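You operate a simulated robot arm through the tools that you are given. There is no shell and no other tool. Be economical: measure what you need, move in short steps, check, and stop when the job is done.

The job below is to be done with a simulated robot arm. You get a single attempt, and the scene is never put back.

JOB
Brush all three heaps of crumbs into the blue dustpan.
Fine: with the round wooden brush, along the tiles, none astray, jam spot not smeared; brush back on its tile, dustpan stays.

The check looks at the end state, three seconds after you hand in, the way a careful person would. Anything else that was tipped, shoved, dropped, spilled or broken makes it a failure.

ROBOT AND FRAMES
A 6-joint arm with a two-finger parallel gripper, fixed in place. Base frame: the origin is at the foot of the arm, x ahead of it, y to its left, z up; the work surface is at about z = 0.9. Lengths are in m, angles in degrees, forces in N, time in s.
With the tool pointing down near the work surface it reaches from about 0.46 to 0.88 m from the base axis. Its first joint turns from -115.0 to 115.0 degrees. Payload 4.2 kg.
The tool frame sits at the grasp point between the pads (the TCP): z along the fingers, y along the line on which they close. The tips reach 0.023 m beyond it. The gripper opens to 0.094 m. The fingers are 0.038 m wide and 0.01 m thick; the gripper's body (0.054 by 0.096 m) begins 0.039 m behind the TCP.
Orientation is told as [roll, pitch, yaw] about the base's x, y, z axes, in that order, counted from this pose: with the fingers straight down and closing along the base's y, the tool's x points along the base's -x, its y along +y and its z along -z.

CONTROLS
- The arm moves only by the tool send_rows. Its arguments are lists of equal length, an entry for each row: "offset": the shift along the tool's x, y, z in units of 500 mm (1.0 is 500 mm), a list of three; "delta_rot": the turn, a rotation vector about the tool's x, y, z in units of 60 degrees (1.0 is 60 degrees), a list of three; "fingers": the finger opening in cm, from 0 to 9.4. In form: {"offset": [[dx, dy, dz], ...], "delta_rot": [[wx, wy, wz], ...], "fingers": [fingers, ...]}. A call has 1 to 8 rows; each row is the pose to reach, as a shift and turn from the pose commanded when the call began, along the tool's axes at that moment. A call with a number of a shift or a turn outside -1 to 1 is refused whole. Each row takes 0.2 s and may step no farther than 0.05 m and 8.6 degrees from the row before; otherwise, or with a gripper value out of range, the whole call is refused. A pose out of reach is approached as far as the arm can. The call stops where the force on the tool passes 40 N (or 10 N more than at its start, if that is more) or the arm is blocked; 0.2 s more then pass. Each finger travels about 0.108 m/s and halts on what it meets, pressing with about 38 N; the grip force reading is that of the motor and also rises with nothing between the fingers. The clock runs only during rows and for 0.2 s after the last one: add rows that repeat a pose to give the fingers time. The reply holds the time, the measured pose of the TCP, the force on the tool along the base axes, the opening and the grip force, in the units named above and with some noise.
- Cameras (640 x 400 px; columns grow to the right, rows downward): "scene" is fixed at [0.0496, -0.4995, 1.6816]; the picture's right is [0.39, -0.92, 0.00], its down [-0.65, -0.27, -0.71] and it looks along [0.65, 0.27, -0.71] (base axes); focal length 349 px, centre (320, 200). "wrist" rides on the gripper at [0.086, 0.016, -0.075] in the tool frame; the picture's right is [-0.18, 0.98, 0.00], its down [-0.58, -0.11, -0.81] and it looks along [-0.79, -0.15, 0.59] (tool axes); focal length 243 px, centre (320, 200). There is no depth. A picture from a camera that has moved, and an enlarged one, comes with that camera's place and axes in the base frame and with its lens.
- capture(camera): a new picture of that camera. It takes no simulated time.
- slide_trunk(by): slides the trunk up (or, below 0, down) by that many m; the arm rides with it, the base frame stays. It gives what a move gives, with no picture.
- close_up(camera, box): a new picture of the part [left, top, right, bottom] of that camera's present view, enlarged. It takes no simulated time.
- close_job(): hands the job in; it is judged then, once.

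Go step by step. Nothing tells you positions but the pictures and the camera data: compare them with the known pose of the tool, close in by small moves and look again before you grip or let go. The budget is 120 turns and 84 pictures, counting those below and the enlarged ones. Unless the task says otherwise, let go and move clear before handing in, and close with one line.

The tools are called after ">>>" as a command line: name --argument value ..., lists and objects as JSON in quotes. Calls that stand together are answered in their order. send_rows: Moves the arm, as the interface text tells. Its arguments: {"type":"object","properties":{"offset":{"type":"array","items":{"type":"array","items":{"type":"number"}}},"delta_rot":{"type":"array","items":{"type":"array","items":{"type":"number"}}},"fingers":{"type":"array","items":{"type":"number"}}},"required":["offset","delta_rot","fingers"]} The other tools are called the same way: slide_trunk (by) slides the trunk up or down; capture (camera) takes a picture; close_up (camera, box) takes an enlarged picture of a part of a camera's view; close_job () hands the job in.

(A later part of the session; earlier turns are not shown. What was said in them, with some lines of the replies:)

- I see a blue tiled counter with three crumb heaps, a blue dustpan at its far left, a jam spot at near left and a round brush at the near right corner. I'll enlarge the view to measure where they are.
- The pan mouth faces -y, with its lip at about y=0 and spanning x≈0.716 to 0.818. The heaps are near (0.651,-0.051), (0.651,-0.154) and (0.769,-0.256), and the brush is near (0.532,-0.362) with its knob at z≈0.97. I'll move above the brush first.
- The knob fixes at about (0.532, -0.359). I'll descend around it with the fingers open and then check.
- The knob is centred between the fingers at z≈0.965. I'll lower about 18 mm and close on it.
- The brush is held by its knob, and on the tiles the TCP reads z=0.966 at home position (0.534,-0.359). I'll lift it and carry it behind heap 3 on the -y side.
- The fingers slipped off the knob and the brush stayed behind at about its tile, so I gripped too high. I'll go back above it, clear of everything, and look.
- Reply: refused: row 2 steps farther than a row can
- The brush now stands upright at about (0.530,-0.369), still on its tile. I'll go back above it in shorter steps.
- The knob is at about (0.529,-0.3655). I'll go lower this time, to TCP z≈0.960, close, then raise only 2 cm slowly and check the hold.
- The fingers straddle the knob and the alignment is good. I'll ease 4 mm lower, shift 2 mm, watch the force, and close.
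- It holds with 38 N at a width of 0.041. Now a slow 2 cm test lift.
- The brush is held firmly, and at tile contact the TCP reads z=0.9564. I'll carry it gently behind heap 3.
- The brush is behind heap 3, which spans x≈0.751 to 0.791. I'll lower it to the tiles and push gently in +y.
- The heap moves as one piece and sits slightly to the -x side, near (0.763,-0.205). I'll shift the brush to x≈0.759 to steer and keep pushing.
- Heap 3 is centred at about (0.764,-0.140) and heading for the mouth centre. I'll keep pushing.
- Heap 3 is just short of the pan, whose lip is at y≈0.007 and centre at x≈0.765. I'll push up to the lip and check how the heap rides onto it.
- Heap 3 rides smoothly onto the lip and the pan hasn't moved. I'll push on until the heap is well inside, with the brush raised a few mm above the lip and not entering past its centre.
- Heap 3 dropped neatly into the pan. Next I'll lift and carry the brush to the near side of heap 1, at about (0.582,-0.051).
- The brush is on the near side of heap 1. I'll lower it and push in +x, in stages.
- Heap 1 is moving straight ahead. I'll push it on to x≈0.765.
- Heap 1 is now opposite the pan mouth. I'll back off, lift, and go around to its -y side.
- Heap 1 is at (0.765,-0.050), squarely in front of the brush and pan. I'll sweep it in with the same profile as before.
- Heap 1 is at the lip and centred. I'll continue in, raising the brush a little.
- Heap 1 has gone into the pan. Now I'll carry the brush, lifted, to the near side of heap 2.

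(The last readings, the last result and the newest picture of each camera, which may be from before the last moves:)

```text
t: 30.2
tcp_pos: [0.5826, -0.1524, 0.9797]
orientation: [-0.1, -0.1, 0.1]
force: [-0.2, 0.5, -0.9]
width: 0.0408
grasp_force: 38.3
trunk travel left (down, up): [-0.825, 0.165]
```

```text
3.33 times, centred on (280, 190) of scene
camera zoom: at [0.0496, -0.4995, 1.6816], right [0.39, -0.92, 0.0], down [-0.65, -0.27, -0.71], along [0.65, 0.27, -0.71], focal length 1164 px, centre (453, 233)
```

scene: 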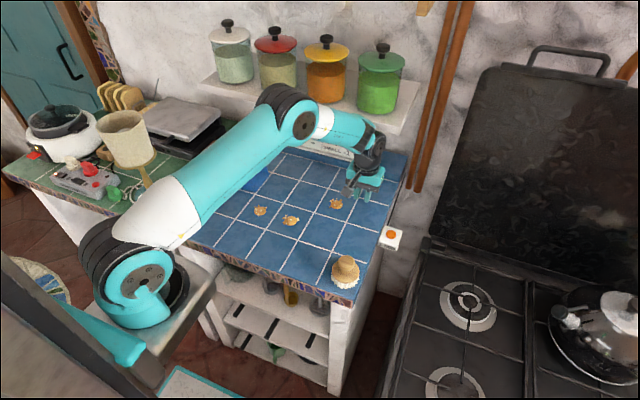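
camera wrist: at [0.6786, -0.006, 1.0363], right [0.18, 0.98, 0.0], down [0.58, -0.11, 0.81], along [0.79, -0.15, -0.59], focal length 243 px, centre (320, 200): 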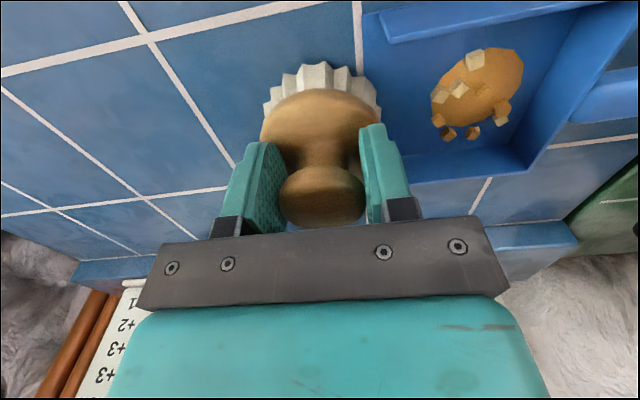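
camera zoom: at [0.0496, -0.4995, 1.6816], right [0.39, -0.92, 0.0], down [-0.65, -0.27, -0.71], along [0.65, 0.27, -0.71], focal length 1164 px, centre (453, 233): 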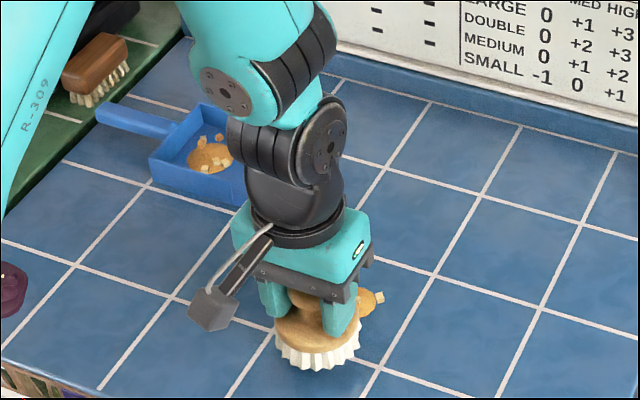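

The brush is behind heap 2. I'll lower and push in +x.

>>> send_rows --offset '[[0, -0.004, 0.022], [0, -0.004, 0.043], [-0.03, -0.004, 0.043], [-0.06, -0.004, 0.043], [-0.09, -0.004, 0.043], [-0.115, -0.004, 0.043], [-0.136, -0.004, 0.043]]' --delta_rot '[[0, 0, 0], [0, 0, 0], [0, 0, 0], [0, 0, 0], [0, 0, 0], [0, 0, 0], [0, 0, 0]]' --fingers '[0, 0, 0, 0, 0, 0, 0]'

>>> close_up --camera "scene" --box '[200, 130, 360, 250]'

```text
t: 31.8
tcp_pos: [0.6508, -0.1563, 0.9553]
orientation: [-0.1, 0.1, 0.0]
force: [-2.6, 0.7, 6.8]
width: 0.0409
grasp_force: 37.3
trunk travel left (down, up): [-0.825, 0.165]
```

```text
3.33 times, centred on (280, 190) of scene
camera zoom: at [0.0496, -0.4995, 1.6816], right [0.39, -0.92, 0.0], down [-0.65, -0.27, -0.71], along [0.65, 0.27, -0.71], focal length 1164 px, centre (453, 233)
```

zoom: 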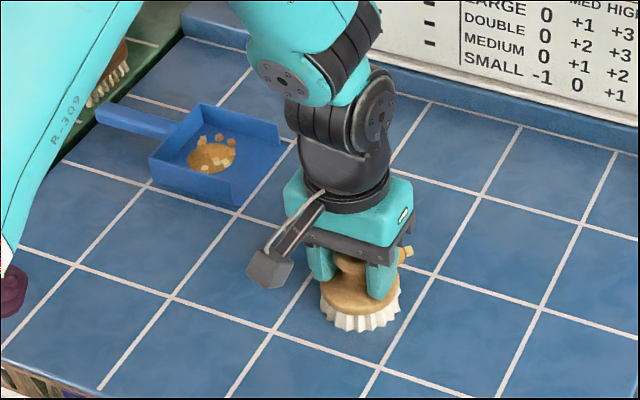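

Heap 2 tracks straight, at about (0.709,-0.154). I'll push on to x≈0.766.

>>> send_rows --offset '[[-0.03, 0.003, 0], [-0.06, 0.003, 0], [-0.09, 0.003, 0], [-0.113, 0.003, 0]]' --delta_rot '[[0, 0, 0], [0, 0, 0], [0, 0, 0], [0, 0, 0]]' --fingers '[0, 0, 0, 0]'

>>> close_up --camera "scene" --box '[200, 130, 360, 250]'

```text
t: 32.8
tcp_pos: [0.708, -0.1545, 0.9562]
orientation: [-0.1, 0.0, 0.0]
force: [0.0, -0.1, -0.2]
width: 0.0407
grasp_force: 38.0
trunk travel left (down, up): [-0.825, 0.165]
```

```text
3.33 times, centred on (280, 190) of scene
camera zoom: at [0.0496, -0.4995, 1.6816], right [0.39, -0.92, 0.0], down [-0.65, -0.27, -0.71], along [0.65, 0.27, -0.71], focal length 1164 px, centre (453, 233)
```

zoom: 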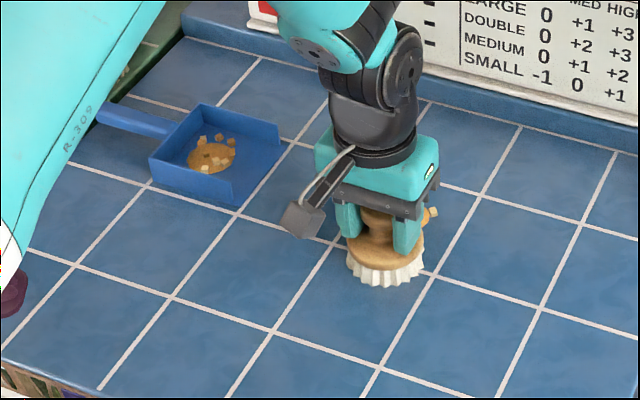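

Now around to the -y side of heap 2: back off, lift and move over.

>>> send_rows --offset '[[0.03, 0, 0], [0.03, 0, -0.07], [0.03, -0.06, -0.1], [0.0, -0.13, -0.1], [-0.06, -0.168, -0.1], [-0.114, -0.168, -0.1], [-0.114, -0.168, -0.04]]' --delta_rot '[[0, 0, 0], [0, 0, 0], [0, 0, 0], [0, 0, 0], [0, 0, 0], [0, 0, 0], [0, 0, 0]]' --fingers '[0, 0, 0, 0, 0, 0, 0]'

>>> capture --camera "wrist"

>>> close_up --camera "scene" --box '[200, 130, 360, 250]'

```text
t: 34.4
tcp_pos: [0.7628, -0.2329, 0.9769]
orientation: [0.0, 0.0, 0.0]
force: [-0.5, 0.2, 0.1]
width: 0.0406
grasp_force: 38.0
trunk travel left (down, up): [-0.825, 0.165]
```

```text
39 pictures are left
camera wrist: at [0.6768, -0.2167, 1.0509], right [0.18, 0.98, 0.0], down [0.58, -0.11, 0.81], along [0.79, -0.15, -0.59], focal length 243 px, centre (320, 200)
```

wrist: 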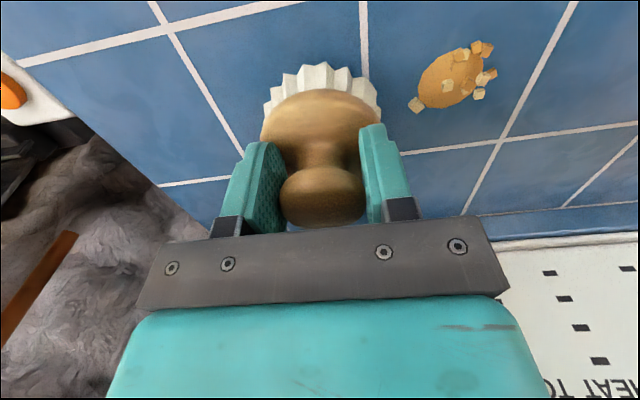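

```text
3.33 times, centred on (280, 190) of scene
camera zoom: at [0.0496, -0.4995, 1.6816], right [0.39, -0.92, 0.0], down [-0.65, -0.27, -0.71], along [0.65, 0.27, -0.71], focal length 1164 px, centre (453, 233)
```

zoom: 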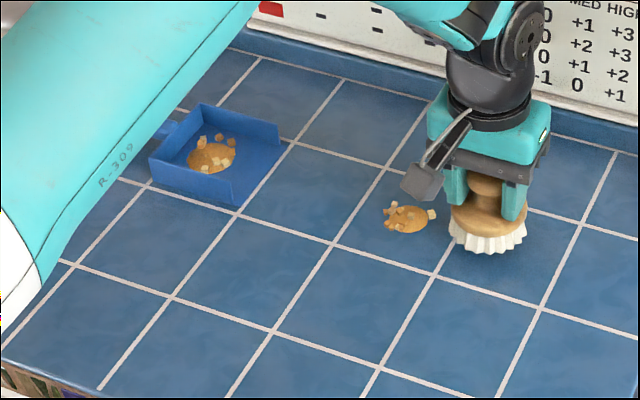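

Heap 2 is at (0.766,-0.153), in line with the brush. I'll lower and sweep in +y.

>>> send_rows --offset '[[-0.003, 0, 0.02], [-0.005, 0, 0.041], [-0.005, 0.03, 0.041], [-0.005, 0.06, 0.041], [-0.005, 0.09, 0.041], [-0.005, 0.12, 0.041]]' --delta_rot '[[0, 0, 0], [0, 0, 0], [0, 0, 0], [0, 0, 0], [0, 0, 0], [0, 0, 0]]' --fingers '[0, 0, 0, 0, 0, 0]'

>>> capture --camera "wrist"

```text
t: 35.8
tcp_pos: [0.7657, -0.1781, 0.9549]
orientation: [0.0, 0.0, 0.0]
force: [0.1, 0.8, 1.8]
width: 0.0407
grasp_force: 37.9
trunk travel left (down, up): [-0.825, 0.165]
```

```text
37 pictures are left
camera wrist: at [0.6795, -0.1612, 1.0301], right [0.18, 0.98, 0.0], down [0.58, -0.11, 0.81], along [0.79, -0.15, -0.59], focal length 243 px, centre (320, 200)
```

wrist: 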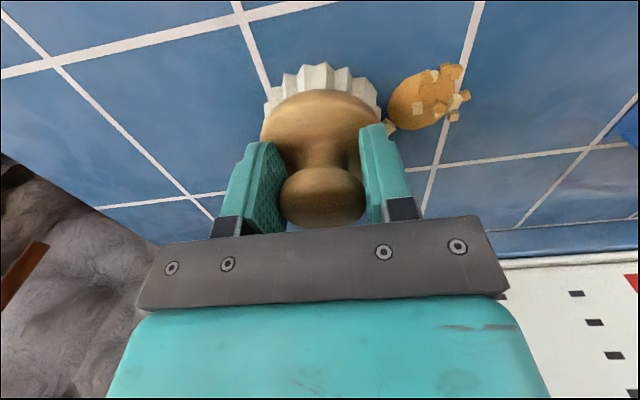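

It is centred, with the heap near (0.765,-0.120). I'll push on to the lip.

>>> send_rows --offset '[[0, 0.03, 0], [0, 0.06, 0], [0, 0.09, 0], [0, 0.12, -0.001], [0, 0.15, -0.001], [0, 0.18, -0.002], [0, 0.21, -0.003], [0, 0.235, -0.004]]' --delta_rot '[[0, 0, 0], [0, 0, 0], [0, 0, 0], [0, 0, 0], [0, 0, 0], [0, 0, 0], [0, 0, 0], [0, 0, 0]]' --fingers '[0, 0, 0, 0, 0, 0, 0, 0]'

>>> capture --camera "wrist"

```text
t: 37.6
tcp_pos: [0.7676, -0.0612, 0.9554]
orientation: [0.0, 0.1, -0.1]
force: [-0.1, -0.8, 5.0]
width: 0.0407
grasp_force: 38.9
trunk travel left (down, up): [-0.825, 0.165]
```

```text
36 pictures are left
camera wrist: at [0.6808, -0.0443, 1.03], right [0.18, 0.98, 0.0], down [0.58, -0.11, 0.81], along [0.79, -0.15, -0.59], focal length 243 px, centre (320, 200)
```

wrist: 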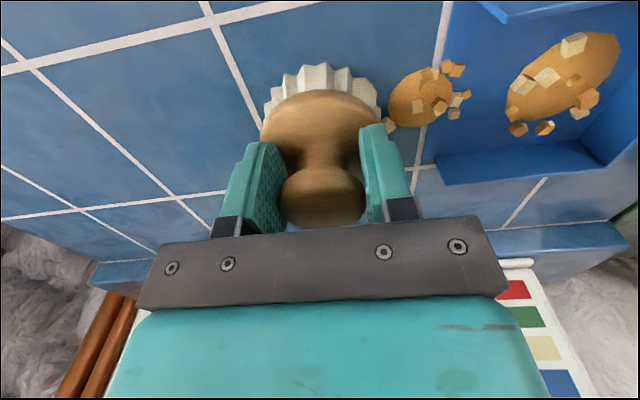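

Heap 2 is at the lip. Final push in, with the brush raised clear of the pan floor.

>>> send_rows --offset '[[0.002, 0.02, -0.004], [0.003, 0.04, -0.008], [0.003, 0.06, -0.012], [0.003, 0.077, -0.012]]' --delta_rot '[[0, 0, 0], [0, 0, 0], [0, 0, 0], [0, 0, 0]]' --fingers '[0, 0, 0, 0]'

>>> capture --camera "wrist"

>>> close_up --camera "scene" --box '[180, 130, 340, 230]'

```text
t: 38.6
tcp_pos: [0.7667, -0.0234, 0.9625]
orientation: [0.0, 0.0, 0.0]
force: [0.2, -0.2, -1.2]
width: 0.0406
grasp_force: 38.0
trunk travel left (down, up): [-0.825, 0.165]
```

```text
35 pictures are left
camera wrist: at [0.6795, -0.007, 1.0371], right [0.18, 0.98, 0.0], down [0.58, -0.11, 0.81], along [0.79, -0.15, -0.59], focal length 243 px, centre (320, 200)
```

wrist: 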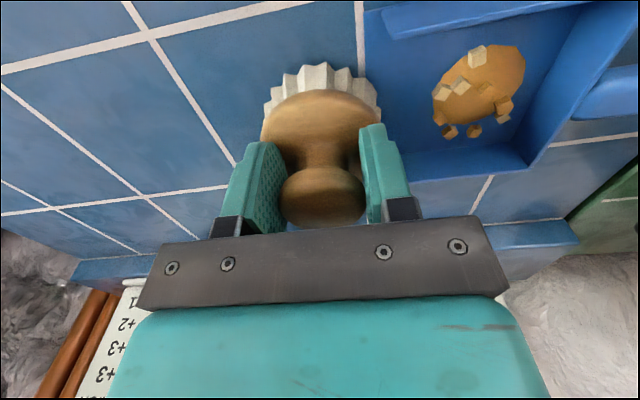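

```text
4.00 times, centred on (260, 180) of scene
camera zoom: at [0.0496, -0.4995, 1.6816], right [0.39, -0.92, 0.0], down [-0.65, -0.27, -0.71], along [0.65, 0.27, -0.71], focal length 1397 px, centre (560, 280)
```

zoom: 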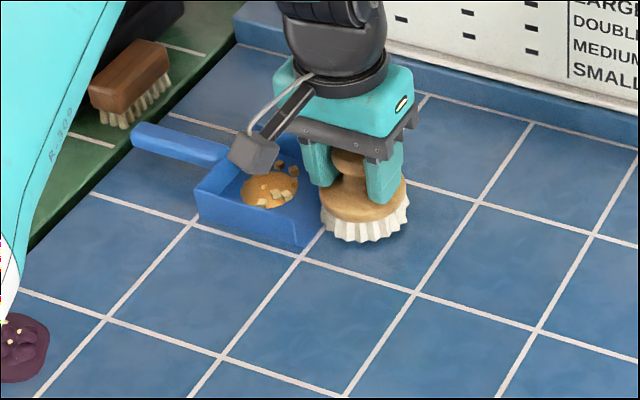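

All three heaps are in, the tiles are clean and the pan is still in place. I'll lift and carry the brush back towards its tile.

>>> send_rows --offset '[[0, -0.03, -0.06], [0.02, -0.09, -0.1], [0.07, -0.16, -0.1], [0.12, -0.23, -0.1], [0.17, -0.3, -0.1], [0.22, -0.37, -0.1], [0.27, -0.44, -0.1], [0.32, -0.5, -0.1]]' --delta_rot '[[0, 0, 0], [0, 0, 0], [0, 0, 0], [0, 0, 0], [0, 0, 0], [0, 0, 0], [0, 0, 0], [0, 0, 0]]' --fingers '[0, 0, 0, 0, 0, 0, 0, 0]'

>>> capture --camera "scene"

```text
t: 40.4
tcp_pos: [0.6064, -0.273, 1.0121]
orientation: [0.0, 0.1, -0.1]
force: [-0.3, 1.5, -0.6]
width: 0.0406
grasp_force: 37.9
trunk travel left (down, up): [-0.825, 0.165]
```

```text
33 pictures are left
```

scene: 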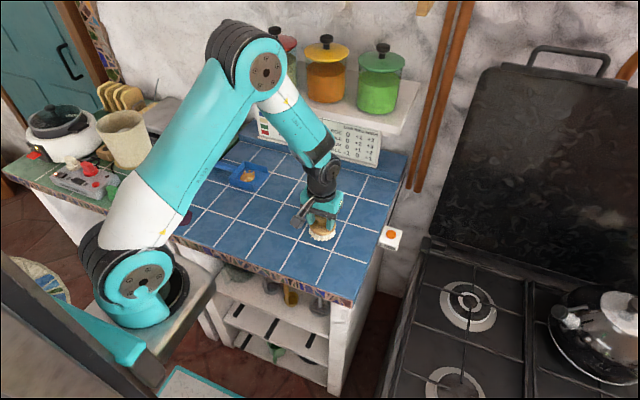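

Now to above the home spot (0.536,-0.360), then down to the tile.

>>> send_rows --offset '[[0.05, -0.06, 0], [0.1, -0.12, 0], [0.141, -0.174, 0], [0.141, -0.174, 0.05], [0.141, -0.174, 0.085], [0.141, -0.174, 0.1], [0.141, -0.174, 0.108]]' --delta_rot '[[0, 0, 0], [0, 0, 0], [0, 0, 0], [0, 0, 0], [0, 0, 0], [0, 0, 0], [0, 0, 0]]' --fingers '[0, 0, 0, 0, 0, 0, 0]'

>>> close_up --camera "scene" --box '[300, 230, 396, 290]'

```text
t: 42.0
tcp_pos: [0.5343, -0.3575, 0.9591]
orientation: [0.0, 0.0, 0.0]
force: [-0.2, 0.6, -0.5]
width: 0.0408
grasp_force: 38.3
trunk travel left (down, up): [-0.825, 0.165]
```

```text
6.67 times, centred on (348, 260) of scene
camera zoom: at [0.0496, -0.4995, 1.6816], right [0.39, -0.92, 0.0], down [-0.65, -0.27, -0.71], along [0.65, 0.27, -0.71], focal length 2328 px, centre (133, -200)
```

zoom: 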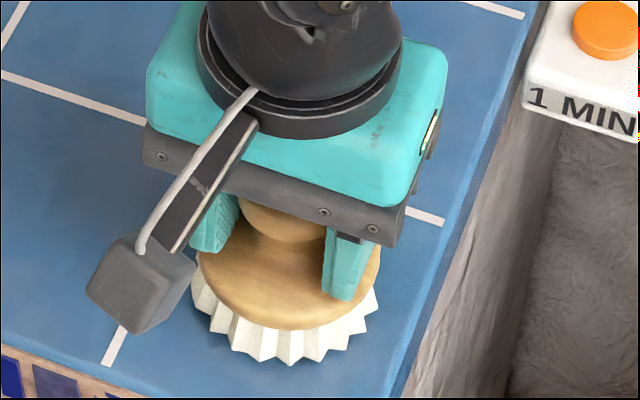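

It's over its original spot. I'll lower the last 2–3 mm until contact, shifting 2 mm in -y.

>>> send_rows --offset '[[0, -0.004, 0.002], [0, -0.004, 0.004], [0, -0.004, 0.006], [0, -0.004, 0.006]]' --delta_rot '[[0, 0, 0], [0, 0, 0], [0, 0, 0], [0, 0, 0]]' --fingers '[0, 0, 0, 0]'

```text
t: 43.0
tcp_pos: [0.5363, -0.3613, 0.9566]
orientation: [0.0, 0.0, 0.0]
force: [-0.9, 0.4, 0.0]
width: 0.0405
grasp_force: 38.2
trunk travel left (down, up): [-0.825, 0.165]
```

It's at the original contact height. I'll go half a millimetre further and then open the fingers slowly.

>>> send_rows --offset '[[0, 0, 0.0015], [0, 0, 0.0015], [0, 0, 0.0015], [0, 0, 0.0015], [0, 0, 0.0015], [0, 0, 0.0015], [0, 0, 0.0015]]' --delta_rot '[[0, 0, 0], [0, 0, 0], [0, 0, 0], [0, 0, 0], [0, 0, 0], [0, 0, 0], [0, 0, 0]]' --fingers '[0, 4.2, 4.8, 6, 7.5, 9.4, 9.4]'

>>> capture --camera "wrist"

```text
t: 44.6
tcp_pos: [0.5351, -0.3613, 0.9546]
orientation: [0.0, 0.0, 0.0]
force: [0.7, 0.8, 0.0]
width: 0.0942
grasp_force: 0.1
trunk travel left (down, up): [-0.825, 0.165]
```

```text
31 pictures are left
camera wrist: at [0.4483, -0.3449, 1.029], right [0.18, 0.98, 0.0], down [0.58, -0.11, 0.81], along [0.79, -0.15, -0.59], focal length 243 px, centre (320, 200)
```

wrist: 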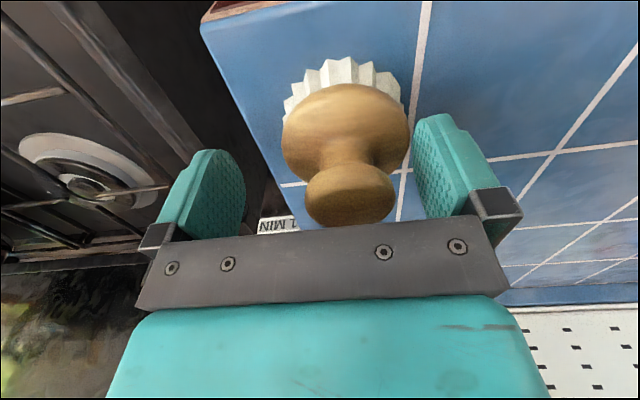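

The brush shifted about 1.5 cm in +y as the fingers opened, possibly carried along by one pad. I'll look closely before moving.

>>> close_up --camera "scene" --box '[300, 230, 396, 290]'

>>> close_up --camera "wrist" --box '[240, 30, 480, 230]'

```text
6.67 times, centred on (348, 260) of scene
camera zoom: at [0.0496, -0.4995, 1.6816], right [0.39, -0.92, 0.0], down [-0.65, -0.27, -0.71], along [0.65, 0.27, -0.71], focal length 2328 px, centre (133, -200)
```

zoom: 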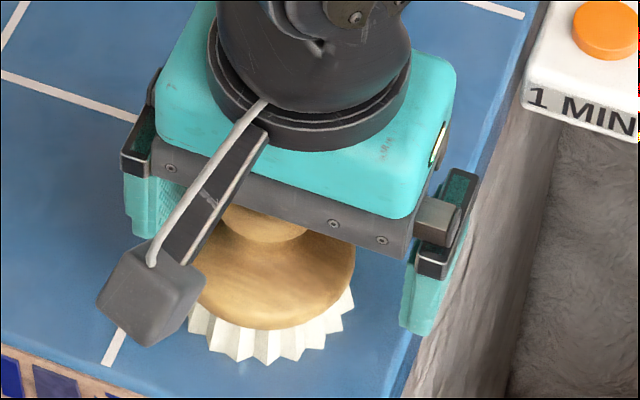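

```text
2.00 times, centred on (360, 130) of wrist
camera zoom: at [0.4483, -0.3449, 1.029], right [0.18, 0.98, 0.0], down [0.58, -0.11, 0.81], along [0.79, -0.15, -0.59], focal length 485 px, centre (240, 340)
```

zoom: 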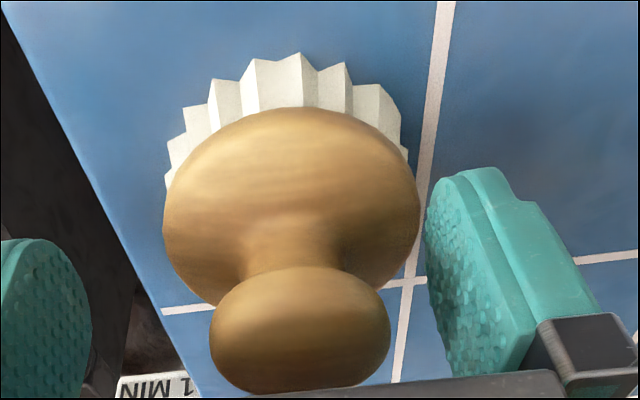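

The brush stands upright and still inside its tile, but close to the joint line. I'll nudge it back gently by raising 4 mm, shifting 10 mm in -y, and partly closing so only the +y pad pushes the knob, without gripping.

>>> send_rows --offset '[[0, 0, -0.004], [0, 0, -0.008], [0, -0.01, -0.008], [0, -0.02, -0.008], [0, -0.02, -0.008], [0, -0.02, -0.008], [0, -0.02, -0.008], [0, -0.02, -0.008]]' --delta_rot '[[0, 0, 0], [0, 0, 0], [0, 0, 0], [0, 0, 0], [0, 0, 0], [0, 0, 0], [0, 0, 0], [0, 0, 0]]' --fingers '[9.4, 9.4, 9.4, 9.4, 8, 7, 6.4, 6.0]'

>>> close_up --camera "wrist" --box '[200, 30, 480, 230]'

```text
t: 46.4
tcp_pos: [0.5361, -0.3712, 0.9591]
orientation: [0.0, 0.0, 0.0]
force: [0.0, 0.3, 0.1]
width: 0.06
grasp_force: 0.0
trunk travel left (down, up): [-0.825, 0.165]
```

```text
2.00 times, centred on (340, 130) of wrist
camera zoom: at [0.4486, -0.3551, 1.0339], right [0.18, 0.98, 0.0], down [0.58, -0.11, 0.81], along [0.79, -0.15, -0.59], focal length 485 px, centre (280, 340)
```

zoom: 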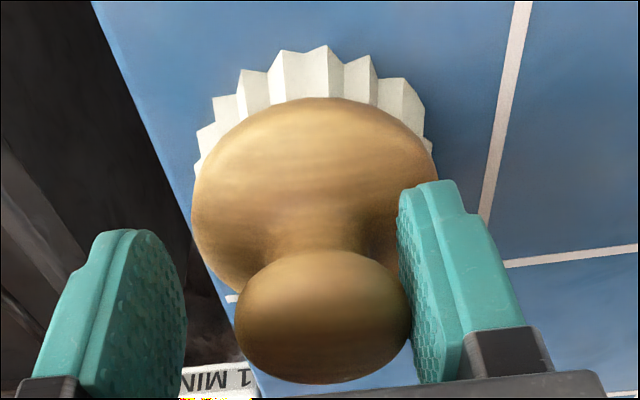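

The brush is back clear of the joint line and upright. I'll move the pad off it, open, and go straight up.

>>> send_rows --offset '[[0, 0.01, 0], [0, 0.015, 0], [0, 0.015, 0], [0, 0.015, -0.03], [0, 0.015, -0.1], [0, 0.015, -0.19], [0, 0.015, -0.28], [0, 0.015, -0.36]]' --delta_rot '[[0, 0, 0], [0, 0, 0], [0, 0, 0], [0, 0, 0], [0, 0, 0], [0, 0, 0], [0, 0, 0], [0, 0, 0]]' --fingers '[7.5, 8.5, 9.4, 9.4, 9.4, 9.4, 9.4, 9.4]'

>>> close_up --camera "scene" --box '[300, 230, 396, 290]'

>>> capture --camera "scene"

>>> close_up --camera "scene" --box '[150, 130, 310, 230]'

```text
t: 48.2
tcp_pos: [0.5341, -0.3625, 1.138]
orientation: [-0.1, 0.0, 0.0]
force: [0.1, -1.1, 0.1]
width: 0.0941
grasp_force: 0.0
trunk travel left (down, up): [-0.825, 0.165]
```

```text
6.67 times, centred on (348, 260) of scene
camera zoom: at [0.0496, -0.4995, 1.6816], right [0.39, -0.92, 0.0], down [-0.65, -0.27, -0.71], along [0.65, 0.27, -0.71], focal length 2328 px, centre (133, -200)
```

zoom: 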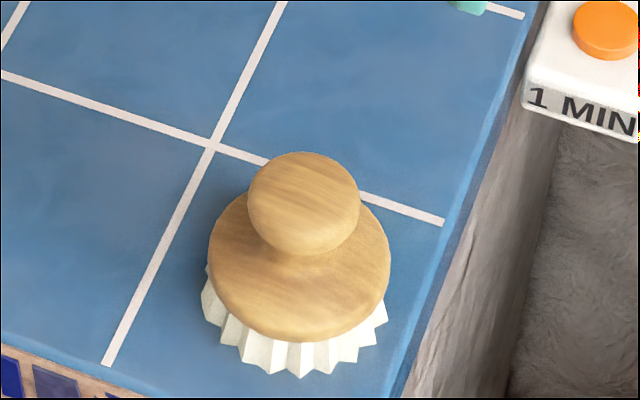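

```text
26 pictures are left
```

scene: 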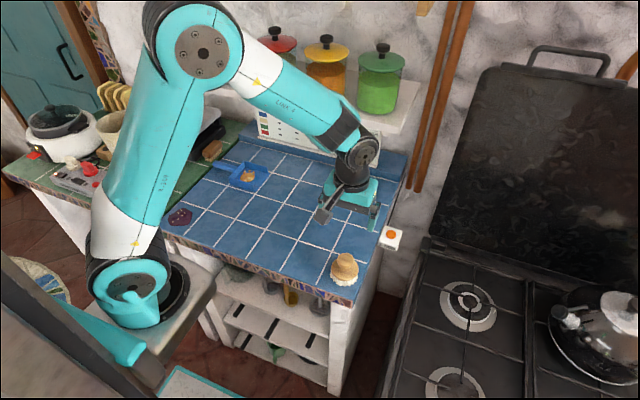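

```text
4.00 times, centred on (230, 180) of scene
camera zoom: at [0.0496, -0.4995, 1.6816], right [0.39, -0.92, 0.0], down [-0.65, -0.27, -0.71], along [0.65, 0.27, -0.71], focal length 1397 px, centre (680, 280)
```

zoom: 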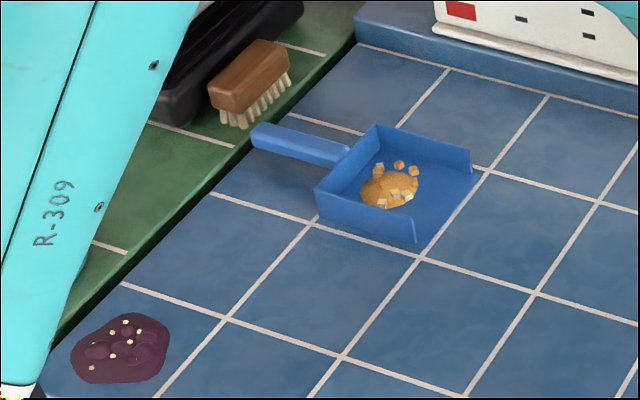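

The crumbs are in the pan, the pan and jam are untouched, the tiles are clear, and the brush stands upright on its tile with the arm clear. Handing in.

>>> close_job

```text
The job is handed in.
```

I swept all three heaps into the blue dustpan and left the round brush standing on its own tile; the pan stayed put, the jam is unsmeared and the last pictures show no stray crumbs.
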